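You operate a simulated robot arm through the tools that you are given. There is no shell and no other tool.

You run a simulated robot arm. Do the job below in one go: nothing can be reset, and whatever is moved stays where it is left.

Task
Set the stones on the grout tiles as the pattern card says and press them in.
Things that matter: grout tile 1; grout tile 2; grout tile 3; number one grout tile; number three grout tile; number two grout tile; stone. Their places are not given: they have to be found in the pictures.

It is judged by the outcome, as a careful person would: the job done as asked, and still so three seconds after it is handed in. It fails if anything else is knocked over, pushed out of place, dropped, spilled or broken.

Robot
A 7-joint arm with a two-finger parallel gripper, fixed in place. Base frame: the origin is at the foot of the arm, x ahead of it, y to its left, z up. Units: m, degrees, N and s.
Its first joint turns from -166.0 to 166.0 degrees. Payload 3.43 kg.
Tool frame: the origin (TCP) lies between the finger pads and is the grasp point; the fingertips stand 0.03 m ahead of it; z points along the fingers, y is the line along which they close. Largest opening 0.094 m; finger width 0.028, thickness 0.01; the body of the gripper, 0.05 by 0.096 m, starts 0.055 m behind the TCP.
Orientation is told as [roll, pitch, yaw] about the base's x, y, z axes, in that order, counted from this pose: with the fingers straight down and closing along the base's y, the tool's x points along the base's -x, its y along +y and its z along -z.

Tools
- The arm moves only by the tool servo_tool. Its argument "rows" is text: rows parted by semicolons, each of 6 numbers parted by spaces: the shift along the tool's x, y, z in units of 400 mm (1.0 is 400 mm), then the turn, a rotation vector about the tool's x, y, z in units of 120 degrees (1.0 is 120 degrees). In form: x y z ax ay az; .... A call has 1 to 20 rows; each row is the pose to reach, as a shift and turn from the pose commanded when the call began, along the tool's axes at that moment. "gripper" is the finger opening in mm, from 0 to 94, set as the call begins (left out, the last holds). A call with a number of a shift or a turn outside -1 to 1 is refused whole. Rows are played at 5 a second. More than 0.05 m and 8.6 degrees between two rows, or a gripper value outside its range, and nothing of the call is played. A pose out of reach is approached as far as the arm can. The call stops where the force on the tool passes 40 N (or 10 N more than at its start, if that is more) or the arm is blocked; 0.2 s more then pass. Each finger travels about 0.045 m/s and halts on what it meets, pressing with about 22 N; the grip force reading is that of the motor and also rises with nothing between the fingers. The clock runs only during rows and for 0.2 s after the last one: add rows that repeat a pose to give the fingers time. It gives the time, the measured TCP pose, the force on the tool (base axes), the opening and the grip force at its end, in the units of the frame above (readings bear some noise), with the torque about the TCP (base axes, N m) and any sound that the robot's microphone picked up, and new pictures: "show" is both (left out), scene, wrist or none.
- Cameras (640 x 400 px; columns grow to the right, rows downward): "scene" is fixed at [0.4017, -0.4992, 1.5308]; the picture's right is [0.53, -0.84, 0.00], its down [-0.68, -0.43, -0.59] and it looks along [0.50, 0.31, -0.81] (base axes); focal length 348 px, centre (320, 200). "wrist" rides on the gripper at [0.076, 0.014, -0.103] in the tool frame; the picture's right is [-0.18, 0.98, 0.00], its down [-0.75, -0.14, -0.64] and it looks along [-0.63, -0.12, 0.77] (tool axes); focal length 243 px, centre (320, 200).
- raise_lower(by): slides the trunk up (or, below 0, down) by that many m; the arm rides with it, the base frame stays. It gives what a move gives, with no picture.
- pixel_to_xyz(camera, pixels): for up to 12 pixels [column, row] of the newest picture of that camera ("zoom" is the newest enlarged one), the place [x, y, z] in the base frame of the surface seen there, good to about 0.003 m. The clock stands still meanwhile.
- inspect(camera, box): a new picture of the part [left, top, right, bottom] of that camera's present view, enlarged. The clock stands still meanwhile.
- close_job(): hands the job in; it is judged then, once.

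Leave the gripper open and the arm clear of the work at the hand-in unless told otherwise.

The tools are called after ">>>" as name(argument=value, ...) on one line, values as JSON. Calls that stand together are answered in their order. servo_tool: Moves the arm, as the interface text tells. Its arguments: {"type":"object","properties":{"rows":{"type":"string"},"gripper":{"type":"number"},"show":{"type":"string","enum":["both","scene","wrist","none"]}},"required":["rows"]} The other tools are called the same way: raise_lower (by) slides the trunk up or down; pixel_to_xyz (camera, pixels) gives the place of the surface under pixels of a picture; inspect (camera, box) takes an enlarged picture of a part of a camera's view; close_job () hands the job in.

At the start:

```text
time: 0.0
tool_pos: [0.654, -0.0354, 1.031]
orientation: [0.1, 0.0, 0.0]
ft_force: [0.1, 0.6, -1.0]
torque: [0.0, -0.02, 0.0]
finger_gap: 0.094
grip_force: 0.1
trunk travel left (down, up): [-0.35, 0.26]
```

scene: 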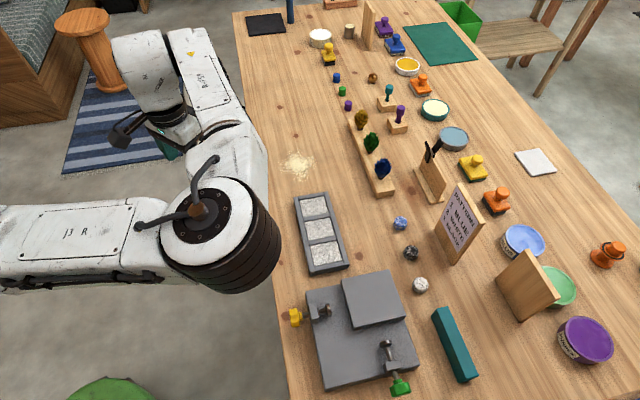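
wrist: 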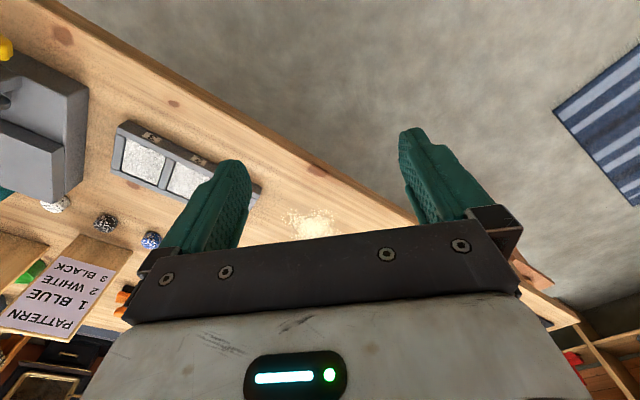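

I see a three-cell tray of tiles near (321,233), three stones at (400,222), (411,252) and (420,285), and a card near (460,222). I'll enlarge these first.

>>> inspect(camera="scene", box=[280, 180, 440, 300])

>>> inspect(camera="wrist", box=[0, 110, 280, 340])

>>> inspect(camera="scene", box=[420, 180, 500, 270])

>>> pixel_to_xyz(camera="scene", pixels=[[400, 222], [411, 252], [420, 284], [313, 206], [321, 228], [328, 254], [300, 205], [340, 200], [370, 240], [372, 300], [420, 170], [335, 270]])

```text
3.33 times, centred on (360, 240) of scene
```

zoom: 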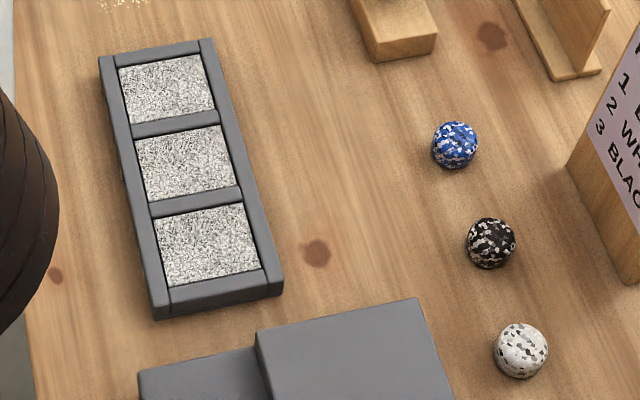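

```text
1.74 times, centred on (140, 225) of wrist
```

zoom: 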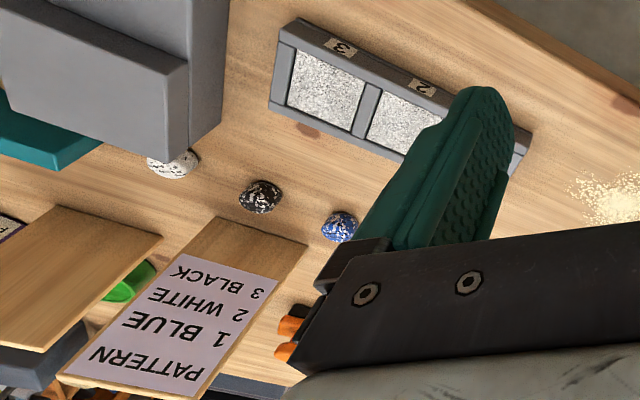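

```text
4.44 times, centred on (460, 225) of scene
```

zoom: 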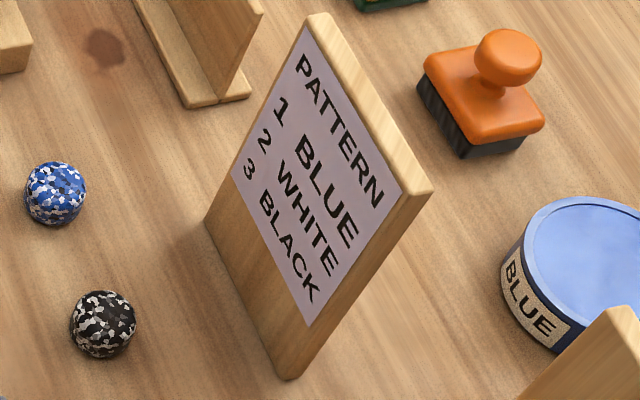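

```text
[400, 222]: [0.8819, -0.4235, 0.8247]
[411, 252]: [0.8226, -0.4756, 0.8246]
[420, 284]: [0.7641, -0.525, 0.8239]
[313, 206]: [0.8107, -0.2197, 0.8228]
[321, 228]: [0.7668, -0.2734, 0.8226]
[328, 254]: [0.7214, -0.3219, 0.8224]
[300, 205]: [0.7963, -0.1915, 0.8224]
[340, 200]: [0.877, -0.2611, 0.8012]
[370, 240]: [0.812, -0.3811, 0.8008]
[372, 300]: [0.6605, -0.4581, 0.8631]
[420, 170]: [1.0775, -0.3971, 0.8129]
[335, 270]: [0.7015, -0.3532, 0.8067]
```

The card reads 1 BLUE, 2 WHITE, 3 BLACK. The tray tags show 3 nearest the grey block, then 2. Next I'll zoom in on the stones and tray and measure their edges and the card stand.

>>> inspect(camera="scene", box=[385, 205, 445, 300])

>>> pixel_to_xyz(camera="scene", pixels=[[435, 234], [461, 262], [462, 185], [482, 225], [417, 200], [437, 202], [425, 165], [380, 193], [368, 280], [345, 280], [402, 323], [305, 196]])

>>> inspect(camera="scene", box=[285, 185, 365, 280])

```text
4.21 times, centred on (415, 252) of scene
```

zoom: 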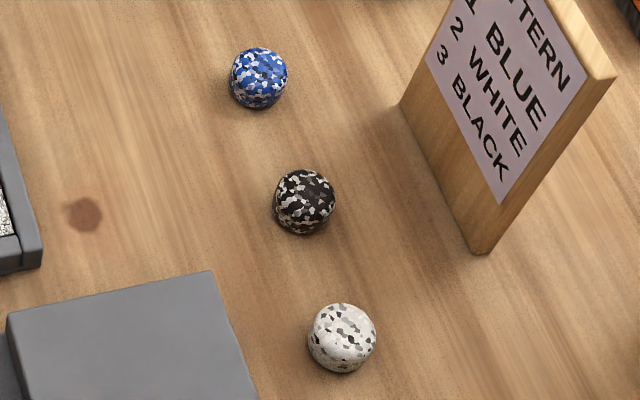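

```text
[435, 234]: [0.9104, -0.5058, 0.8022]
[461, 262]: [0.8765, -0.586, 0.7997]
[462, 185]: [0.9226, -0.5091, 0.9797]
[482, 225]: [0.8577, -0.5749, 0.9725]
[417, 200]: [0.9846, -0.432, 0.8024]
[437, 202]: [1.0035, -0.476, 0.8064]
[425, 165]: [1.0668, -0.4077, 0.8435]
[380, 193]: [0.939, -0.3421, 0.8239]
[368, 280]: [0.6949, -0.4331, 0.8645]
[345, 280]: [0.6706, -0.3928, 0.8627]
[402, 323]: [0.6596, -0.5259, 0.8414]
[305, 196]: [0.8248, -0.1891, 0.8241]
```

```text
4.21 times, centred on (325, 232) of scene
```

zoom: 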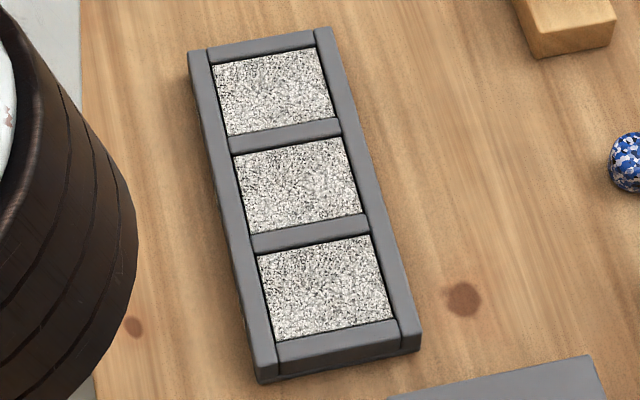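

The stones are about 28 mm wide and 25 mm tall, standing on the table at z≈0.80. I'll re-zoom on the stones and read several surface points on each to find their centres.

>>> inspect(camera="scene", box=[385, 205, 445, 300])

>>> pixel_to_xyz(camera="zoom", pixels=[[342, 325], [320, 330], [366, 325], [342, 308], [306, 190], [285, 190], [330, 190], [306, 175], [259, 66], [238, 66], [281, 66], [259, 52]])

>>> pixel_to_xyz(camera="scene", pixels=[[300, 200], [323, 197], [305, 216], [328, 213], [309, 242], [334, 240], [315, 266], [343, 263], [287, 199], [346, 268]])

```text
4.21 times, centred on (415, 252) of scene
```

zoom: 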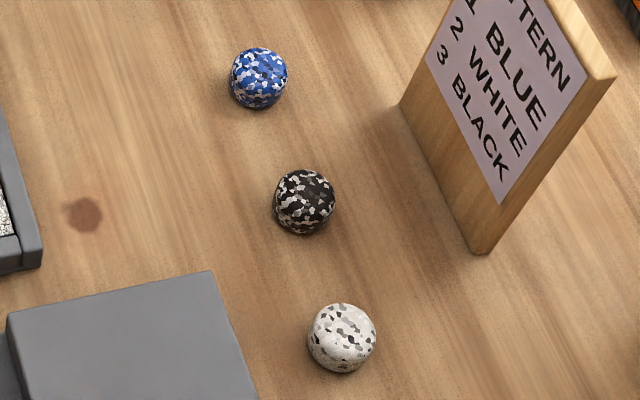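

```text
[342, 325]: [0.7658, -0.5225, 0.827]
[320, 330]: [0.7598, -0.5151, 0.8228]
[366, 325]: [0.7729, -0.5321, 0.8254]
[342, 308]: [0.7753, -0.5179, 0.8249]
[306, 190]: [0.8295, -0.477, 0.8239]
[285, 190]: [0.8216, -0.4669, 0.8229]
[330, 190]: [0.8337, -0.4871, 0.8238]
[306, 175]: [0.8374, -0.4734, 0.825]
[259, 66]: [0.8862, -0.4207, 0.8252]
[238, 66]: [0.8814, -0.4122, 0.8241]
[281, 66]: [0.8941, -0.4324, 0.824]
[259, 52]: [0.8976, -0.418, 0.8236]
```

```text
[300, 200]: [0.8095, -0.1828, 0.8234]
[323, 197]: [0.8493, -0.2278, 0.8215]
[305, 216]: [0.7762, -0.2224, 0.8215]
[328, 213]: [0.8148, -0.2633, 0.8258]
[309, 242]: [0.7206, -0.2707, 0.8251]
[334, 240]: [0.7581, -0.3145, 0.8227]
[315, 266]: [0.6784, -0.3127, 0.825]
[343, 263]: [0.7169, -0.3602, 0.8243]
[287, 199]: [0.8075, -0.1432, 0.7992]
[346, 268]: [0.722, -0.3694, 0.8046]
```

The white stone's centre is about (0.768,-0.524), black (0.828,-0.477) and blue (0.887,-0.422). I'll move toward the white stone at the present height, stepwise, and narrow the fingers to 56 mm.

>>> servo_tool(rows="-0.024 -0.102 0 0 0 0; -0.0475 -0.204 0 0 0 0; -0.071 -0.306 0 0 0 0; -0.095 -0.407 0 0 0 0; -0.119 -0.509 0 0 0 0; -0.1425 -0.611 0 0 0 0; -0.166 -0.713 0 0 0 0; -0.19 -0.815 0 0 0 0; -0.214 -0.917 0 0 0 0", gripper=56, show="none")

```text
time: 2.0
tool_pos: [0.7138, -0.2909, 1.0337]
orientation: [0.0, 0.1, 0.2]
ft_force: [-0.2, 0.3, -0.1]
torque: [0.03, -0.01, 0.03]
finger_gap: 0.056
grip_force: 0.1
out of reach, approached as far as the arm can: row 7, 8, 9
trunk travel left (down, up): [-0.35, 0.26]
```

The arm ran out of reach at about 0.77 m radius at this height, so the shoulder is low. Raising the trunk should bring the far stones into reach. Nothing is above the arm.

>>> raise_lower(by=0.2)

```text
time: 4.2
tool_pos: [0.7147, -0.2916, 1.2329]
orientation: [0.0, 0.1, 0.1]
ft_force: [-1.0, -0.2, 0.1]
torque: [-0.01, 0.01, -0.01]
finger_gap: 0.0561
grip_force: 0.0
trunk travel left (down, up): [-0.55, 0.06]
```

Now the tool is at z=1.233. I'll descend about 0.2 m in 40 mm steps and see where it ends up.

>>> servo_tool(rows="0 0 0.1 0 0 0; 0 0 0.2 0 0 0; 0 0 0.3 0 0 0; 0 0 0.4 0 0 0; 0 0 0.5 0 0 0; 0 0 0.5 0 0 0", show="both")

```text
time: 5.6
tool_pos: [0.7158, -0.2919, 1.0324]
orientation: [0.0, 0.0, 0.1]
ft_force: [0.6, -0.5, 0.4]
torque: [-0.01, -0.01, 0.0]
finger_gap: 0.0561
grip_force: 0.0
trunk travel left (down, up): [-0.55, 0.06]
```

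scene: 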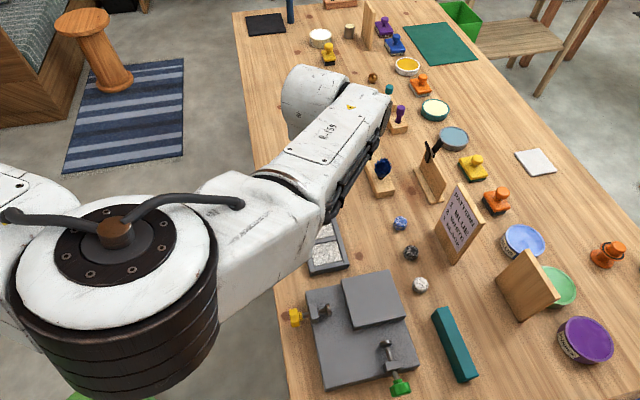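
wrist: 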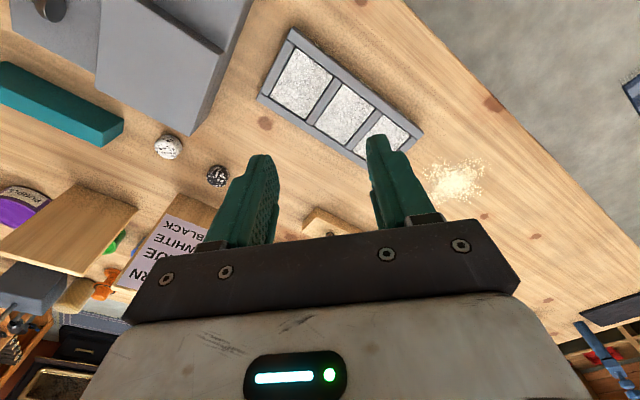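

The arm now moves freely. I'll move sideways to above the white stone at the same height, then descend to z≈0.95.

>>> servo_tool(rows="-0.02 -0.09 0 0 0 0; -0.04 -0.18 0 0 0 0; -0.06 -0.27 0 0 0 0; -0.08 -0.36 0 0 0 0; -0.1 -0.45 0 0 0 0; -0.12 -0.54 0 0 0 0; -0.13 -0.58 0 0 0 0; -0.13 -0.58 0.1 0 0 0; -0.13 -0.58 0.2 0 0 0; -0.13 -0.58 0.2 0 0 0", show="both")

```text
time: 7.8
tool_pos: [0.7156, -0.291, 1.0338]
orientation: [0.0, -0.1, 0.0]
ft_force: [0.6, -0.2, -0.3]
torque: [0.0, 0.01, 0.0]
finger_gap: 0.0562
grip_force: 0.1
out of reach, approached as far as the arm can: row 1, 2, 3, 4, 5, 6, 7, 8, 9, 10
trunk travel left (down, up): [-0.55, 0.06]
```

scene: 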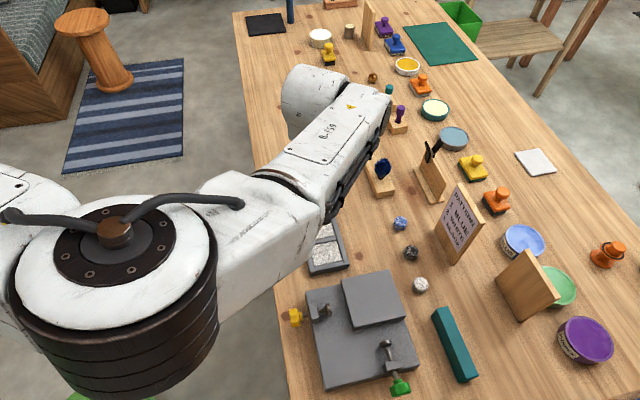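
wrist: 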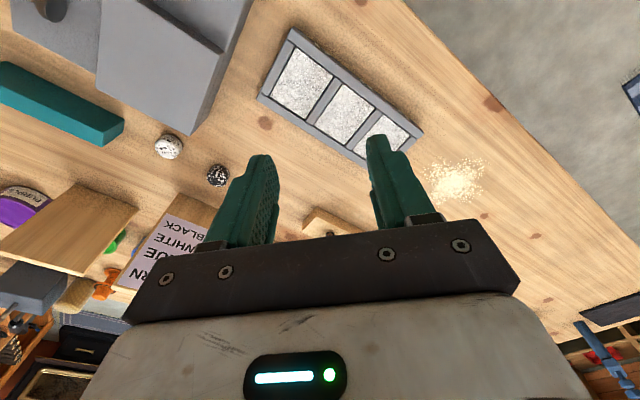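

The arm is stuck even for small sideways moves, so a joint limit is the likely cause rather than distance. I'll turn the tool's yaw with the direction of the swing (clockwise seen from above) to free it.

>>> servo_tool(rows="0 0 0 0 0 0.06; 0 0 0 0 0 0.12; 0 0 0 0 0 0.18; 0 0 0 0 0 0.24; 0 0 0 0 0 0.3; 0 0 0 0 0 0.3", show="none")

```text
time: 9.2
tool_pos: [0.7085, -0.2937, 1.0318]
orientation: [0.1, 0.0, -35.9]
ft_force: [0.4, 0.4, -0.2]
torque: [0.0, 0.02, -0.02]
finger_gap: 0.056
grip_force: 0.1
trunk travel left (down, up): [-0.55, 0.06]
```

The yaw turn worked (now -36°). I'll try the sideways move to above the white stone again, in the new tool axes.

>>> servo_tool(rows="-0.0764 -0.063 0 0 0 0; -0.1528 -0.126 0 0 0 0; -0.2292 -0.189 0 0 0 0; -0.3057 -0.252 0 0 0 0; -0.382 -0.315 0 0 0 0; -0.4585 -0.378 0 0 0 0; -0.4585 -0.378 0 0 0 0", show="both")

```text
time: 10.8
tool_pos: [0.7497, -0.4697, 1.0299]
orientation: [0.0, 0.0, -35.9]
ft_force: [-0.1, 0.4, -0.6]
torque: [0.0, -0.02, -0.03]
finger_gap: 0.0558
grip_force: 0.0
out of reach, approached as far as the arm can: row 5, 6, 7
trunk travel left (down, up): [-0.55, 0.06]
```

scene: 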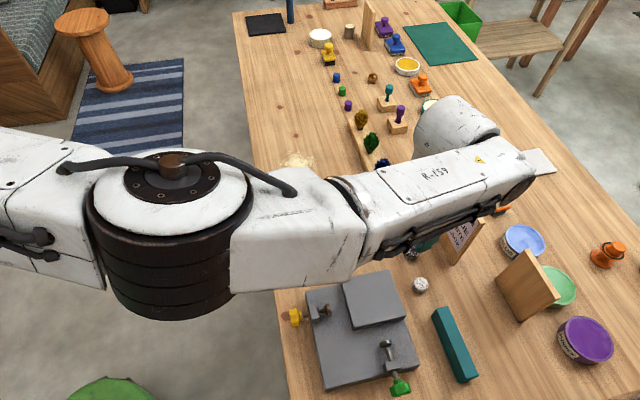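
wrist: 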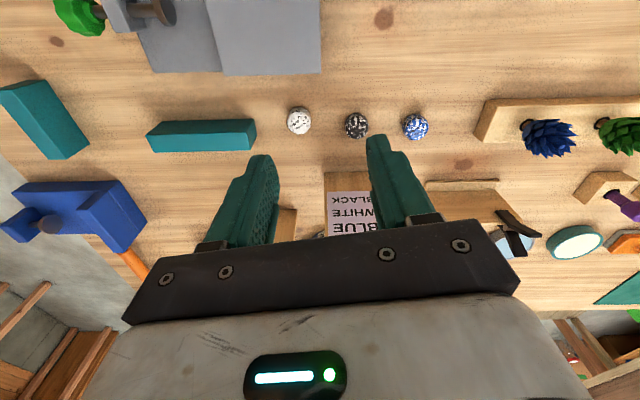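

It reached (0.750,-0.470) before a limit. I'll measure where the arm's links are, to understand their clearance above the card (top at z≈0.98) before lowering.

>>> pixel_to_xyz(camera="scene", pixels=[[173, 160], [340, 200], [430, 180], [520, 170], [545, 160], [455, 120], [390, 250], [440, 235], [130, 300], [300, 270], [515, 190], [30, 150]])

>>> inspect(camera="scene", box=[320, 80, 580, 280])

```text
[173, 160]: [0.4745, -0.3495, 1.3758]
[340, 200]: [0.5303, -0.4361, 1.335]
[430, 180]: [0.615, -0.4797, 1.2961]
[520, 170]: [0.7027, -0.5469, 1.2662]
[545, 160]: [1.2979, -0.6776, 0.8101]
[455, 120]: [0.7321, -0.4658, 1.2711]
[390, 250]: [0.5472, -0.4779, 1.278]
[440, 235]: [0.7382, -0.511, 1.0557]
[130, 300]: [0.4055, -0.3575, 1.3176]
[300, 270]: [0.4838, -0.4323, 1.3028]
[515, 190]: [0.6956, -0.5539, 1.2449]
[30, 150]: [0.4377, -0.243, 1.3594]
```

```text
2.00 times, centred on (450, 180) of scene
```

zoom: 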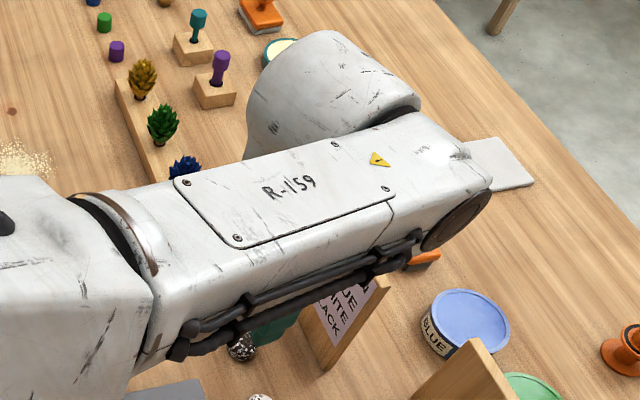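

The elbow is at z≈1.33 and the wrist at z≈1.23, and the arm is nearly straight, so the shoulder is now too high. I'll lift the tool by 0.16 m and turn the yaw a bit more, then bring the trunk back down.

>>> servo_tool(rows="0 0 -0.1 0 0 0; 0 0 -0.2 0 0 0; 0 0 -0.3 0 0 0; 0 0 -0.4 0 0 0; 0 0 -0.4 0 0 0.05; 0 0 -0.4 0 0 0.1; 0 0 -0.4 0 0 0.1", show="none")

>>> raise_lower(by=-0.2)

```text
time: 12.4
tool_pos: [0.7513, -0.4667, 1.1914]
orientation: [0.0, 0.0, -48.0]
ft_force: [-0.1, 0.2, -0.5]
torque: [0.0, 0.01, 0.01]
finger_gap: 0.056
grip_force: 0.0
trunk travel left (down, up): [-0.55, 0.06]
```

```text
time: 14.5
tool_pos: [0.751, -0.4674, 0.991]
orientation: [0.1, 0.1, -48.0]
ft_force: [0.1, -1.3, -0.3]
torque: [0.01, 0.0, 0.0]
finger_gap: 0.056
grip_force: 0.1
trunk travel left (down, up): [-0.35, 0.26]
```

The tool is now at (0.751,-0.467,0.991) with yaw -48°. I'll shift the remaining 6 cm to sit over the white stone.

>>> servo_tool(rows="-0.067 -0.032 0 0 0 0; -0.134 -0.063 0 0 0 0; -0.134 -0.063 0 0 0 0", show="both")

```text
time: 15.3
tool_pos: [0.7666, -0.5238, 0.9917]
orientation: [0.1, 0.0, -48.1]
ft_force: [-0.4, 0.3, -0.1]
torque: [-0.03, 0.06, 0.01]
finger_gap: 0.0563
grip_force: 0.0
trunk travel left (down, up): [-0.35, 0.26]
```

scene: 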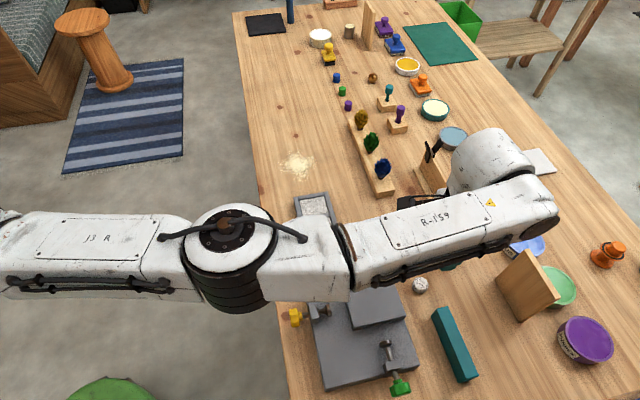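
wrist: 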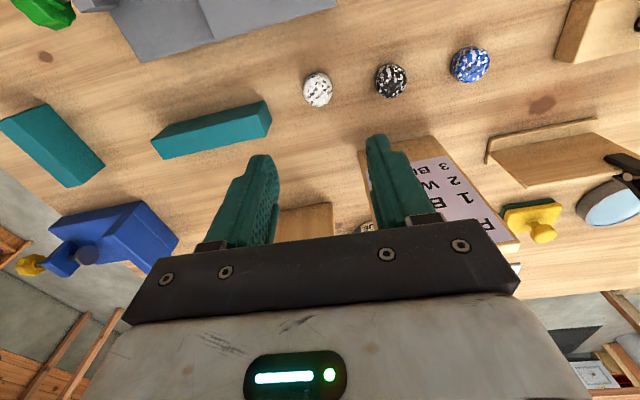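

The tool is over the white stone. I'll use the wrist view to refine the stone centres (white (318,88), black (390,80), blue (470,65)), and measure the wrist links beside the card.

>>> inspect(camera="wrist", box=[280, 20, 520, 160])

>>> pixel_to_xyz(camera="wrist", pixels=[[318, 80], [305, 88], [331, 88], [318, 104], [390, 74], [376, 80], [405, 80], [390, 96], [470, 57], [455, 65], [486, 65], [472, 81]])

>>> pixel_to_xyz(camera="scene", pixels=[[490, 145], [455, 190], [530, 165], [555, 215], [540, 195], [500, 245], [545, 225], [440, 262], [520, 190], [450, 225]])

>>> inspect(camera="scene", box=[390, 120, 590, 300])

```text
2.67 times, centred on (400, 90) of wrist
```

zoom: 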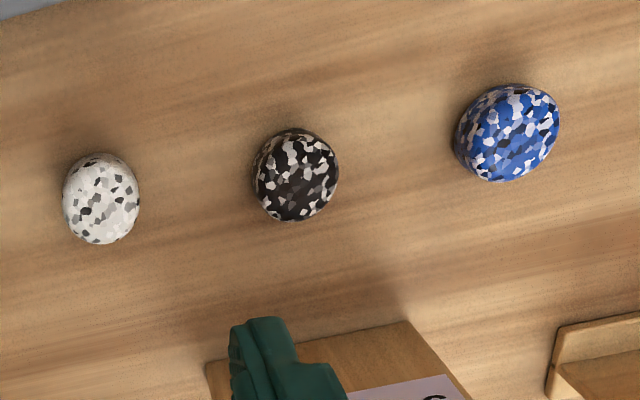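

```text
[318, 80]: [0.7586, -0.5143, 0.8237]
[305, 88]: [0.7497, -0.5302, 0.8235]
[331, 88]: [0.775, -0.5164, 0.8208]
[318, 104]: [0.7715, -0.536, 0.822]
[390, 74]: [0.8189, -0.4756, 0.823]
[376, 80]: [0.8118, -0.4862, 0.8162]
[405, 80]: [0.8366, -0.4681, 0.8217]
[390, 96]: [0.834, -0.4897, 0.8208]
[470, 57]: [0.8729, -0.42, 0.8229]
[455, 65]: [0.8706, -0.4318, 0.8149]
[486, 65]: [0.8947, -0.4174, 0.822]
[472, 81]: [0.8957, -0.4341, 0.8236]
```

```text
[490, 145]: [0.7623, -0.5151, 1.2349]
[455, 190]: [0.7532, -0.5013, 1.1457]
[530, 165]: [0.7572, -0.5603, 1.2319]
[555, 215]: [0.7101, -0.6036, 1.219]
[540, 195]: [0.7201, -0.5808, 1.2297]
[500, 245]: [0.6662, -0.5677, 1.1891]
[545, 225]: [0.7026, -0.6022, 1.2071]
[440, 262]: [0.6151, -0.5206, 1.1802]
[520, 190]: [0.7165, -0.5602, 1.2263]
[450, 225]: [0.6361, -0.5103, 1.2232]
```

```text
2.22 times, centred on (490, 210) of scene
```

zoom: 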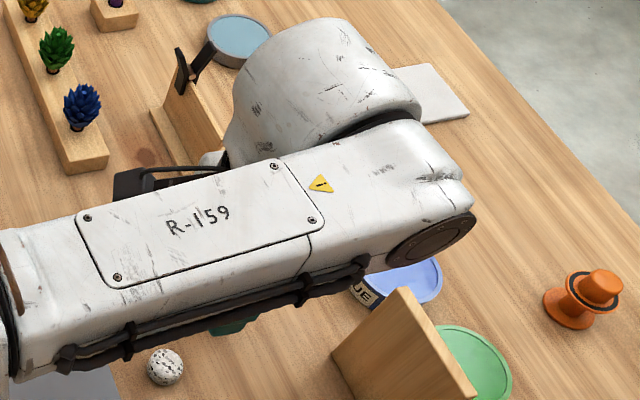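

The white stone's centre is ≈(0.7655,-0.524), which matches the tool position within about 1 mm. I'll descend to z≈0.87 and check the alignment in the wrist view.

>>> servo_tool(rows="0 0 0.08 0 0 0; 0 0 0.16 0 0 0; 0 0 0.24 0 0 0; 0 0 0.3 0 0 0; 0 0 0.3 0 0 0", show="both")

```text
time: 16.5
tool_pos: [0.7651, -0.5226, 0.8717]
orientation: [-0.1, 0.0, -48.0]
ft_force: [-0.4, 0.1, 0.0]
torque: [-0.03, -0.02, 0.01]
finger_gap: 0.0557
grip_force: 0.1
trunk travel left (down, up): [-0.35, 0.26]
```

scene: 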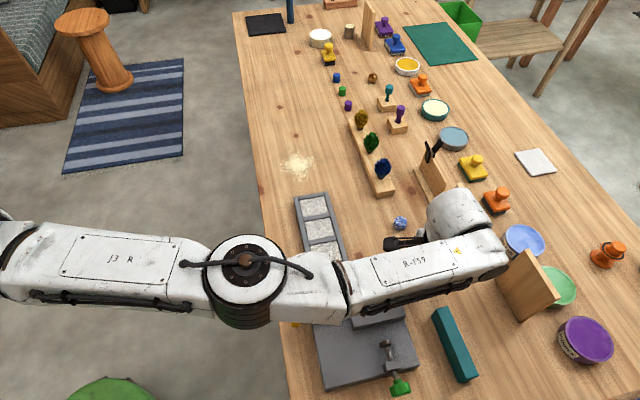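
wrist: 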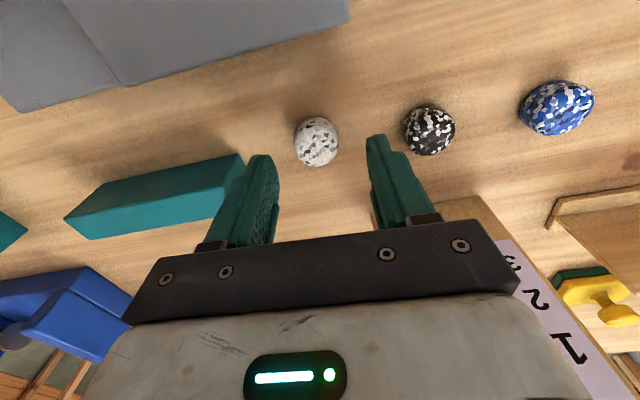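

The stone appears at (316,142), about 3 mm off the predicted spot. I'll nudge, descend to TCP z≈0.838 (tips about 8 mm above the table), then close.

>>> servo_tool(rows="-0.006 -0.004 0.02 0 0 0; -0.006 -0.004 0.05 0 0 0; -0.006 -0.004 0.084 0 0 0; -0.006 -0.004 0.084 0 0 0", show="wrist")

>>> servo_tool(rows="0 0 0 0 0 0; 0 0 0 0 0 0; 0 0 0 0 0 0; 0 0 0 0 0 0; 0 0 0 0 0 0", gripper=15, show="wrist")

```text
time: 17.5
tool_pos: [0.7551, -0.5242, 0.8552]
orientation: [-0.1, -0.2, -48.1]
ft_force: [-0.3, -0.5, 1.1]
torque: [-0.03, 0.0, 0.0]
finger_gap: 0.0558
grip_force: 0.2
out of reach, approached as far as the arm can: row 1, 2, 3, 4
trunk travel left (down, up): [-0.35, 0.26]
```

wrist: 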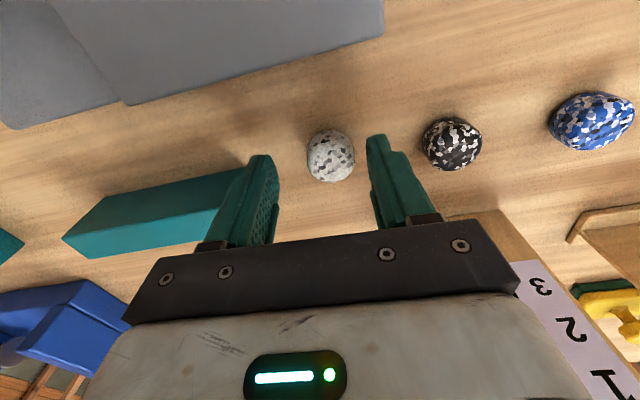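

```text
time: 18.7
tool_pos: [0.7551, -0.525, 0.855]
orientation: [0.0, -0.2, -48.0]
ft_force: [-0.5, -0.5, 0.3]
torque: [-0.02, 0.0, 0.0]
finger_gap: 0.0148
grip_force: 0.1
trunk travel left (down, up): [-0.35, 0.26]
```

wrist: 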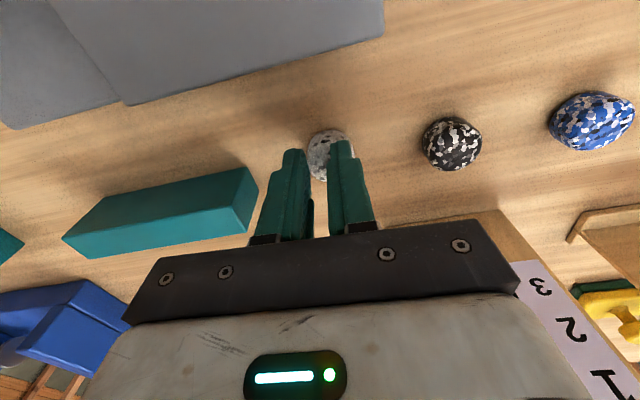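

The arm ran out of reach at z=0.855 and nothing was touched. I'll open the fingers and lift, then lower the trunk so the shoulder sits nearer the working height.

>>> servo_tool(rows="0 0 -0.05 0 0 0; 0 0 -0.15 0 0 0; 0 0 -0.25 0 0 0; 0 0 -0.35 0 0 0; 0 0 -0.45 0 0 0; 0 0 -0.5 0 0 0; 0 0 -0.5 0 0 0", gripper=56, show="none")

>>> raise_lower(by=-0.18)

>>> servo_tool(rows="0 0 0 0 0 0", show="both")

```text
time: 20.3
tool_pos: [0.7556, -0.523, 1.0534]
orientation: [0.0, -0.1, -48.0]
ft_force: [-0.4, -0.7, -0.1]
torque: [-0.04, -0.01, 0.01]
finger_gap: 0.0558
grip_force: 0.2
trunk travel left (down, up): [-0.35, 0.26]
```

```text
time: 22.3
tool_pos: [0.7545, -0.5234, 0.8743]
orientation: [0.1, -0.1, -48.0]
ft_force: [0.0, 0.1, -0.3]
torque: [-0.02, 0.0, -0.01]
finger_gap: 0.056
grip_force: 0.0
trunk travel left (down, up): [-0.17, 0.44]
```

```text
time: 22.7
tool_pos: [0.7556, -0.5245, 0.8746]
orientation: [-0.1, -0.1, -48.1]
ft_force: [0.6, 0.5, 0.6]
torque: [-0.03, 0.01, -0.02]
finger_gap: 0.0559
grip_force: 0.0
trunk travel left (down, up): [-0.17, 0.44]
```

scene: 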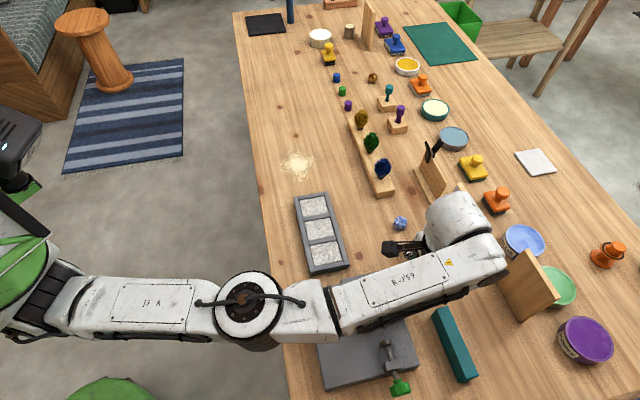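
wrist: 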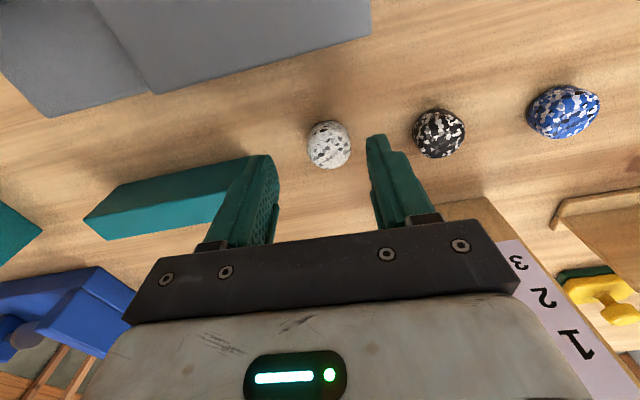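

The trunk is lower now. Before going down I'll check the heights of the elbow underside and the clamps on the grey block.

>>> pixel_to_xyz(camera="scene", pixels=[[255, 347], [240, 300], [330, 325], [380, 318], [385, 345], [388, 355], [400, 380], [465, 290], [500, 275], [455, 215], [480, 245], [300, 340]])

>>> servo_tool(rows="-0.02 0.017 0 0 0 0; -0.02 0.017 0 0 0 0", show="wrist")

```text
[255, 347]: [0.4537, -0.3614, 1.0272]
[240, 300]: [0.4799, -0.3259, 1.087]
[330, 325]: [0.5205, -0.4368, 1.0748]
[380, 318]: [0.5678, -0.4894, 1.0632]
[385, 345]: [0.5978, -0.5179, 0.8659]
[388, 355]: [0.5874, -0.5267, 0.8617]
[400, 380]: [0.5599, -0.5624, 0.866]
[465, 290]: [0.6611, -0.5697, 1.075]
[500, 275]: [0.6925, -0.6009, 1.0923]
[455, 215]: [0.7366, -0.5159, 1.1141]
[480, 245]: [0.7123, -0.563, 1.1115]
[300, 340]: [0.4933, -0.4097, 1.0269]
```

```text
time: 23.3
tool_pos: [0.7562, -0.5232, 0.8739]
orientation: [0.1, 0.0, -48.0]
ft_force: [0.5, -0.9, -0.2]
torque: [-0.01, 0.0, 0.01]
finger_gap: 0.0558
grip_force: 0.0
out of reach, approached as far as the arm can: row 1, 2
trunk travel left (down, up): [-0.17, 0.44]
```

wrist: 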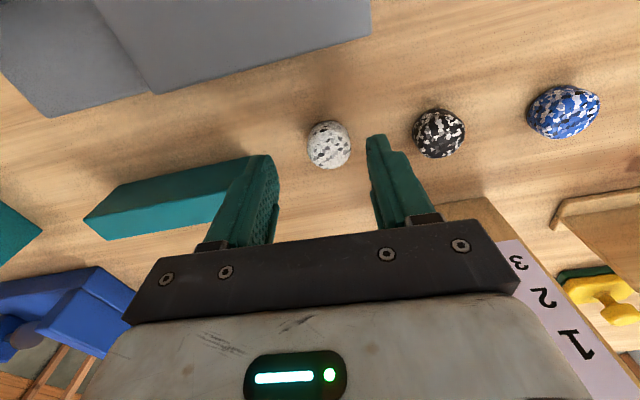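

It's out of reach at 0.92 m radius again. I'll measure heights along the whole arm to see if it's really stretched, and in which direction the shoulder lies.

>>> pixel_to_xyz(camera="scene", pixels=[[20, 180], [10, 250], [40, 290], [70, 290], [110, 295], [150, 300], [190, 300], [245, 300], [310, 300], [345, 295], [400, 280], [450, 258]])

>>> inspect(camera="scene", box=[0, 80, 320, 400])

```text
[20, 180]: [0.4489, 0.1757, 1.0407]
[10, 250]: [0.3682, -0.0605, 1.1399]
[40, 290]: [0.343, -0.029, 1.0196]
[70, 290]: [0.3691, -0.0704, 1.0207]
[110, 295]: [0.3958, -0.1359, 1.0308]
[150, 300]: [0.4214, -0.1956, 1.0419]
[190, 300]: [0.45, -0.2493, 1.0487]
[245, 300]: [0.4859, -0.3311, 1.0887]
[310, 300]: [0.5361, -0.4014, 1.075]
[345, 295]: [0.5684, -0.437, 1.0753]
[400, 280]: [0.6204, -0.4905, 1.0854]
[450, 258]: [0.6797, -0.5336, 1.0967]
```

```text
1.25 times, centred on (160, 240) of scene
```

zoom: 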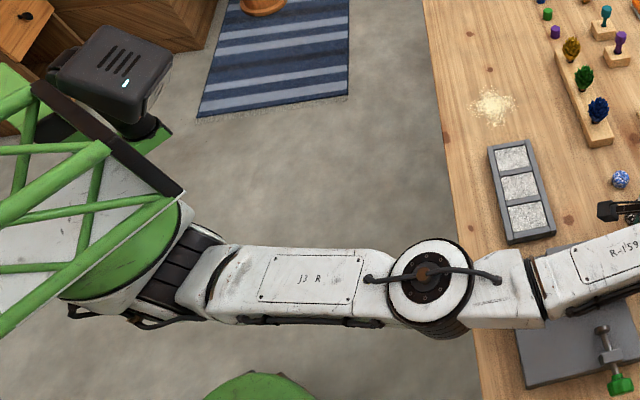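

The shoulder is near (0.34,-0.03,1.0) and the elbow bends about 27° in plan, so the arm isn't fully stretched. The limit may be the last wrist joint again. I'll test by turning the yaw a further 24° and trying the outward nudge again.

>>> servo_tool(rows="0 0 0 0 0 0.05; 0 0 0 0 0 0.1; 0 0 0 0 0 0.15; 0 0 0 0 0 0.2; 0 0 0 0 0 0.2", show="none")

```text
time: 24.5
tool_pos: [0.7558, -0.5239, 0.8737]
orientation: [0.1, -0.1, -72.2]
ft_force: [0.4, 0.3, 0.1]
torque: [-0.01, 0.0, -0.01]
finger_gap: 0.0561
grip_force: 0.1
trunk travel left (down, up): [-0.17, 0.44]
```

>>> servo_tool(rows="-0.011 0.022 0 0 0 0; -0.011 0.022 0 0 0 0", show="none")

```text
time: 25.1
tool_pos: [0.7658, -0.5262, 0.8752]
orientation: [0.0, 0.0, -72.1]
ft_force: [0.7, -0.1, 1.1]
torque: [0.0, -0.01, -0.04]
finger_gap: 0.0558
grip_force: 0.0
trunk travel left (down, up): [-0.17, 0.44]
```

That confirms it: the yaw joint was the limit, and now the tool is at (0.766,-0.526,0.875). I'll look at the wrist view before descending.

>>> servo_tool(rows="0 0 0.03 0 0 0; 0 0 0.03 0 0 0", show="both")

```text
time: 25.7
tool_pos: [0.7657, -0.5244, 0.8607]
orientation: [0.0, -0.1, -72.1]
ft_force: [-1.6, -0.2, -0.2]
torque: [0.0, -0.01, 0.0]
finger_gap: 0.056
grip_force: 0.1
trunk travel left (down, up): [-0.17, 0.44]
```

scene: 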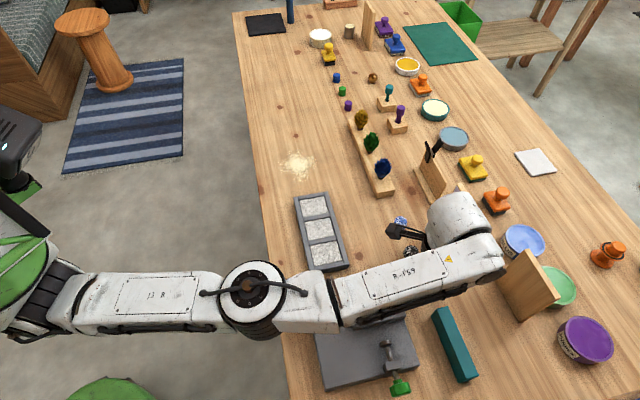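
wrist: 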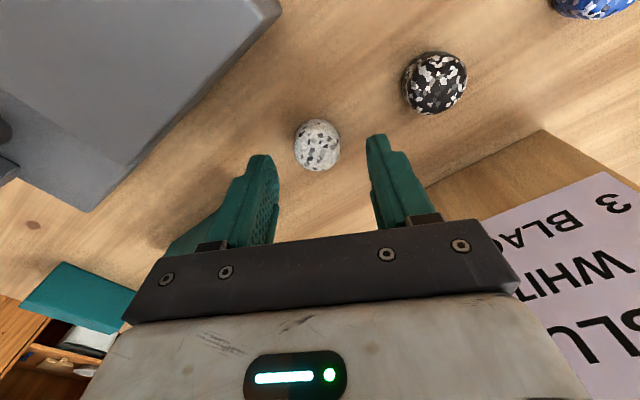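

The stone is at (317,145), matching the predicted spot (320,145). I'll descend to z≈0.838 and close the fingers.

>>> servo_tool(rows="0 -0.004 0.02 0 0 0; 0 -0.004 0.04 0 0 0; 0 -0.004 0.057 0 0 0; 0 -0.004 0.057 0 0 0", show="none")

```text
time: 26.7
tool_pos: [0.7648, -0.525, 0.8394]
orientation: [0.0, -0.1, -72.1]
ft_force: [0.3, 0.9, 0.6]
torque: [-0.03, 0.03, 0.01]
finger_gap: 0.056
grip_force: 0.1
trunk travel left (down, up): [-0.17, 0.44]
```

Reached z=0.839 without contact. Closing on the white stone now.

>>> servo_tool(rows="0 0 0 0 0 0; 0 0 0 0 0 0; 0 0 0 0 0 0; 0 0 0 0 0 0; 0 0 0 0 0 0", gripper=18, show="wrist")

```text
time: 27.9
tool_pos: [0.7659, -0.5256, 0.839]
orientation: [0.1, -0.1, -72.1]
ft_force: [0.7, -0.1, 0.4]
torque: [0.03, -0.01, -0.01]
finger_gap: 0.0307
grip_force: 22.3
trunk travel left (down, up): [-0.17, 0.44]
```

wrist: 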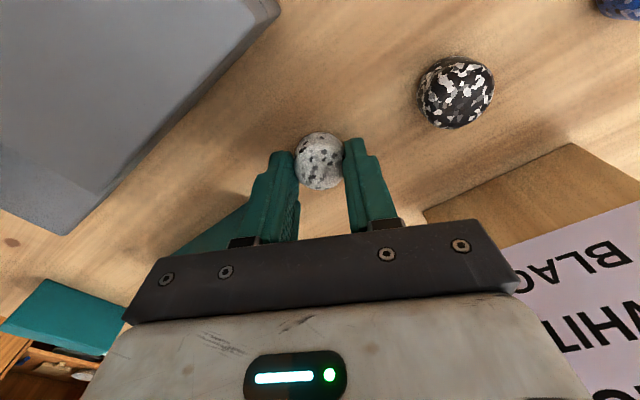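

The white stone is held (gap 30.7 mm, 22 N). I'll lift 0.1 m and carry it over to the middle tile near (0.766,-0.271).

>>> servo_tool(rows="0 0 -0.06 0 0 0; 0 0 -0.15 0 0 0; 0 0 -0.25 0 0 0; 0.1 0.033 -0.25 0 0 0; 0.2 0.066 -0.25 0 0 0; 0.3 0.098 -0.25 0 0 0; 0.4 0.13 -0.25 0 0 0; 0.5 0.163 -0.25 0 0 0; 0.604 0.196 -0.25 0 0 0; 0.604 0.196 -0.25 0 0 0", show="both")

```text
time: 30.1
tool_pos: [0.7628, -0.2704, 0.9397]
orientation: [0.1, -0.1, -72.0]
ft_force: [1.0, 0.0, 0.6]
torque: [0.01, 0.0, 0.01]
finger_gap: 0.0307
grip_force: 21.8
trunk travel left (down, up): [-0.17, 0.44]
```

scene: 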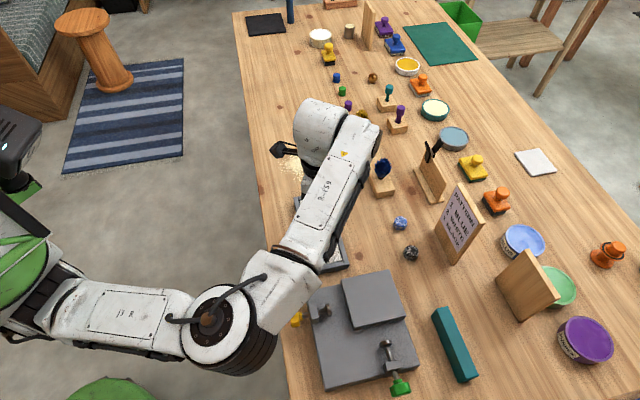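
wrist: 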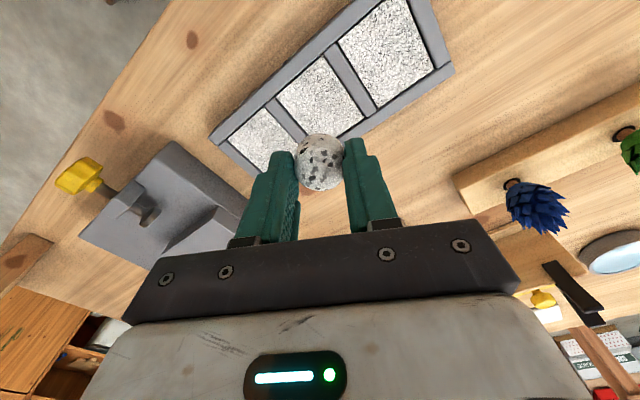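

Still gripped. I'll enlarge the wrist view of the tray to find tile centres accurately.

>>> inspect(camera="wrist", box=[200, 0, 460, 190])

>>> pixel_to_xyz(camera="wrist", pixels=[[276, 101], [324, 59], [363, 115], [341, 47], [381, 106], [409, 4], [432, 66], [231, 138], [265, 109], [306, 139], [385, 55], [318, 97]])

```text
2.11 times, centred on (330, 95) of wrist
```

zoom: 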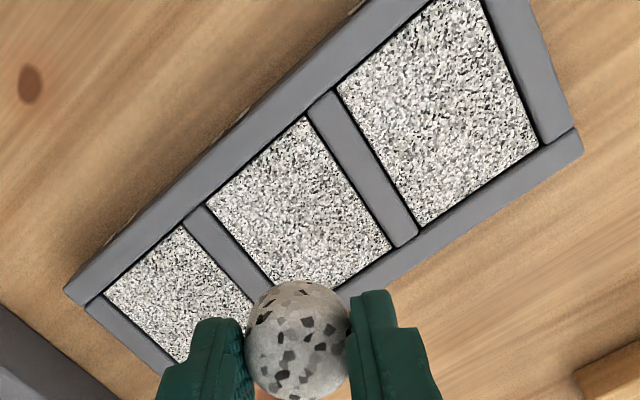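

```text
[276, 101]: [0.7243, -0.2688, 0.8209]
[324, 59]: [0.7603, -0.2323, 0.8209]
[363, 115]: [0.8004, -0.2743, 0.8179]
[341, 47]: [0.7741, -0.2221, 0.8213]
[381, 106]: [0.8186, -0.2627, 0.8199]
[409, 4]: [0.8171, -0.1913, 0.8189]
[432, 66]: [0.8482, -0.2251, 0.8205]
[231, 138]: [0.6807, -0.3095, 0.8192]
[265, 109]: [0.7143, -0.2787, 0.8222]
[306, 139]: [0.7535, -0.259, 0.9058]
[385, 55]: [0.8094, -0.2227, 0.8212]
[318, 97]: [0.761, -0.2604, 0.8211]
```

Tile centres come out as: 1 ≈ (0.811,-0.222), 2 ≈ (0.765,-0.271), 3 ≈ (0.7195,-0.318), with the grout surface at z≈0.8215. The stone should touch at TCP z≈0.860, so I'll descend to just above that.

>>> servo_tool(rows="-0.003 0.004 0.06 0 0 0; -0.003 0.004 0.12 0 0 0; -0.003 0.004 0.16 0 0 0; -0.003 0.004 0.185 0 0 0; -0.003 0.004 0.19 0 0 0", show="wrist")

```text
time: 31.3
tool_pos: [0.7649, -0.2728, 0.8625]
orientation: [0.0, -0.1, -72.0]
ft_force: [-0.5, -1.1, -0.1]
torque: [0.03, 0.01, 0.01]
finger_gap: 0.0305
grip_force: 22.2
trunk travel left (down, up): [-0.17, 0.44]
```

wrist: 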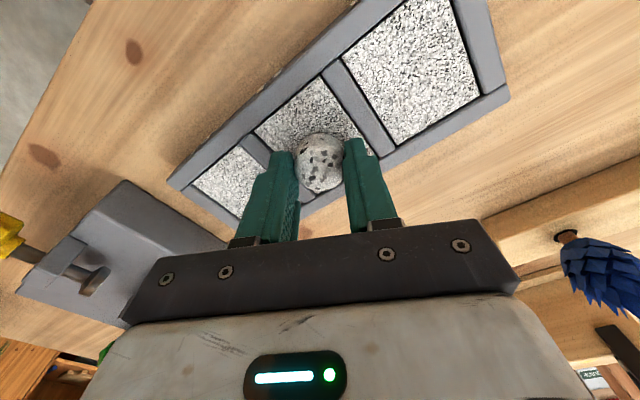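

The stone hangs just above the middle of tile 2. Now I'll press down in 1 mm steps and watch the force.

>>> servo_tool(rows="0 0 0.0025 0 0 0; 0 0 0.005 0 0 0; 0 0 0.0075 0 0 0; 0 0 0.01 0 0 0", show="none")

```text
time: 32.3
tool_pos: [0.7661, -0.2727, 0.8587]
orientation: [0.0, -0.1, -72.0]
ft_force: [0.7, 0.6, -0.3]
torque: [0.02, -0.01, 0.01]
finger_gap: 0.0304
grip_force: 22.2
trunk travel left (down, up): [-0.17, 0.44]
```

>>> servo_tool(rows="0 0 0.0025 0 0 0; 0 0 0.005 0 0 0; 0 0 0.0075 0 0 0; 0 0 0.01 0 0 0", show="wrist")

```text
time: 33.3
tool_pos: [0.7661, -0.2727, 0.8557]
orientation: [0.0, -0.1, -72.0]
ft_force: [-0.3, -0.2, 1.7]
torque: [-0.02, 0.04, 0.01]
finger_gap: 0.0308
grip_force: 22.0
trunk travel left (down, up): [-0.17, 0.44]
```

wrist: 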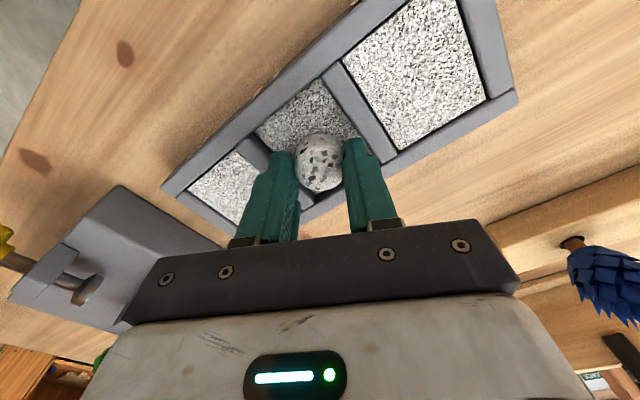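

>>> servo_tool(rows="0 0 0.0015 0 0 0; 0 0 0.003 0 0 0", show="none")

>>> inspect(camera="wrist", box=[220, 80, 420, 220])

```text
time: 33.9
tool_pos: [0.7662, -0.2716, 0.8545]
orientation: [0.0, -0.1, -71.9]
ft_force: [-2.7, 0.3, 9.5]
torque: [-0.02, 0.1, 0.0]
finger_gap: 0.0307
grip_force: 22.3
trunk travel left (down, up): [-0.17, 0.44]
```

```text
2.86 times, centred on (320, 150) of wrist
```

zoom: 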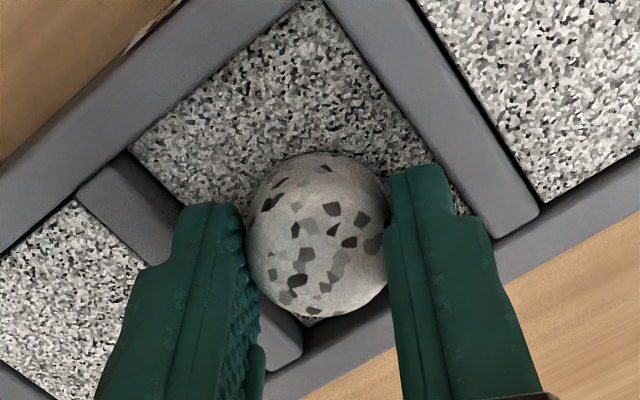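

Contact force is about 9.5 N. The stone may sit off-centre toward the near corner of the tile, so I'll check tile corner positions from this close view.

>>> pixel_to_xyz(camera="zoom", pixels=[[132, 152], [310, 3], [440, 165], [318, 60], [200, 185], [311, 318], [480, 215], [60, 130], [420, 60], [540, 205], [250, 130], [318, 155]])

```text
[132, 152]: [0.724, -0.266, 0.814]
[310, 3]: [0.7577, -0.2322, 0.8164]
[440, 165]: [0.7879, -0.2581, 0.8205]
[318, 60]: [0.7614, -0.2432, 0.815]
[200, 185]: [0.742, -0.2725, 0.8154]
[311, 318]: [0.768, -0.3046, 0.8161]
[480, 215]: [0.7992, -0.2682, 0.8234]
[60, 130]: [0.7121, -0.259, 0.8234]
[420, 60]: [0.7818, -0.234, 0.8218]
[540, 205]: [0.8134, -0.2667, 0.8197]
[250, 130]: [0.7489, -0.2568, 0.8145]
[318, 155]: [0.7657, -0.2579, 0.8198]
```

Tile 2 has sunk about 5 mm (z≈0.815 against 0.8197 for tile 1), so the pressing has an effect. The stone is within 4 mm of the centre. I'll press slightly more, then release with a small opening.

>>> servo_tool(rows="0 0 0.0015 0 0 0; 0 0 0.0025 0 0 0; 0 0 0.0025 0 0 0", show="none")

```text
time: 34.7
tool_pos: [0.7665, -0.2707, 0.8529]
orientation: [0.1, -0.2, -72.1]
ft_force: [1.0, -3.9, 27.6]
torque: [-0.22, 0.12, 0.02]
finger_gap: 0.0307
grip_force: 22.3
trunk travel left (down, up): [-0.17, 0.44]
```

27.6 N now, so the stone is firmly bottomed. I'll release with a small opening and raise straight up.

>>> servo_tool(rows="0 0 -0.004 0 0 0; 0 0 -0.004 0 0 0; 0 0 -0.004 0 0 0", gripper=39, show="none")

>>> servo_tool(rows="0 0 -0.02 0 0 0; 0 0 -0.05 0 0 0; 0 0 -0.1 0 0 0; 0 0 -0.15 0 0 0; 0 0 -0.15 0 0 0", show="wrist")

>>> inspect(camera="wrist", box=[200, 40, 440, 200])

```text
time: 35.5
tool_pos: [0.7656, -0.2717, 0.8546]
orientation: [0.1, -0.1, -72.1]
ft_force: [0.3, -5.0, 15.8]
torque: [-0.04, -0.17, -0.04]
finger_gap: 0.0324
grip_force: 0.0
trunk travel left (down, up): [-0.17, 0.44]
```

```text
time: 36.7
tool_pos: [0.7675, -0.2723, 0.9142]
orientation: [0.1, -0.1, -72.0]
ft_force: [1.1, -0.5, -0.7]
torque: [0.03, -0.01, -0.01]
finger_gap: 0.039
grip_force: 0.0
trunk travel left (down, up): [-0.17, 0.44]
```

wrist: 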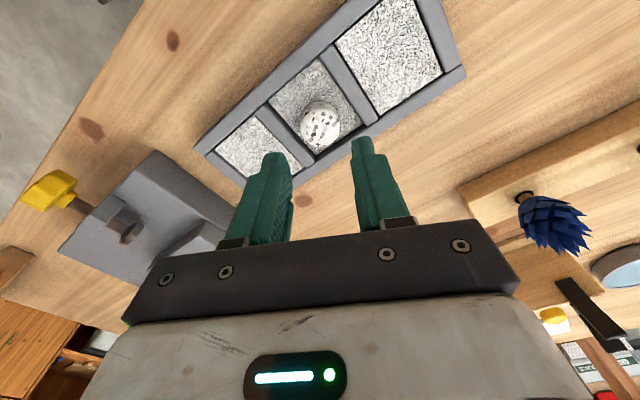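

```text
2.50 times, centred on (320, 120) of wrist
```

zoom: 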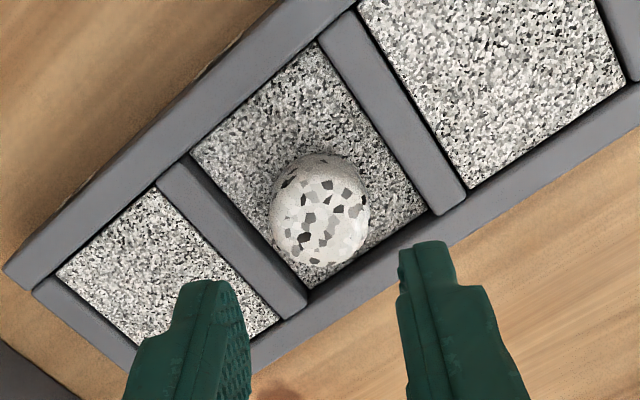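

The white stone sits on tile 2, which stays sunk. Measuring tile heights and stone position.

>>> pixel_to_xyz(camera="zoom", pixels=[[320, 205], [320, 235], [285, 205], [358, 205], [200, 155], [317, 50], [420, 205], [305, 282], [330, 120], [250, 150], [480, 100], [150, 260]])

>>> inspect(camera="scene", box=[280, 180, 380, 280])

```text
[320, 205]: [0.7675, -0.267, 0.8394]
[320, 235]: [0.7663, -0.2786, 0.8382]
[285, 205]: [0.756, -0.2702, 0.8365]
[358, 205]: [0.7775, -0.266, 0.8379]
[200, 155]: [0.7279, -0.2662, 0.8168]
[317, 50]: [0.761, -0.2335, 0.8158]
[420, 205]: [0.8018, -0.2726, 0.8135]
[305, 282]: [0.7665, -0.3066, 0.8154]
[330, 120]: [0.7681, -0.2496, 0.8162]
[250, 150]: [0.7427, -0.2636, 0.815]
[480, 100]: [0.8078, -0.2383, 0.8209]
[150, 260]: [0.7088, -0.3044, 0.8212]
```

```text
4.00 times, centred on (330, 230) of scene
```

zoom: 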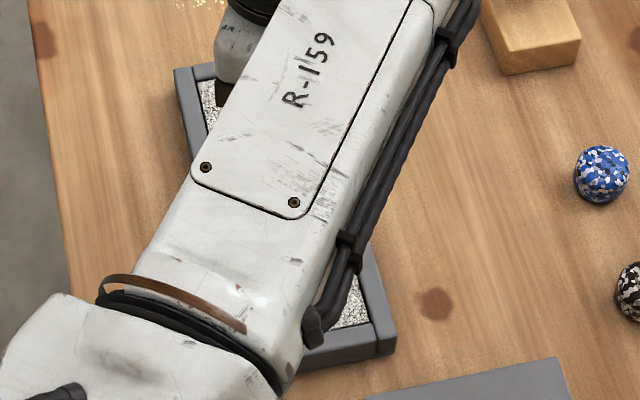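

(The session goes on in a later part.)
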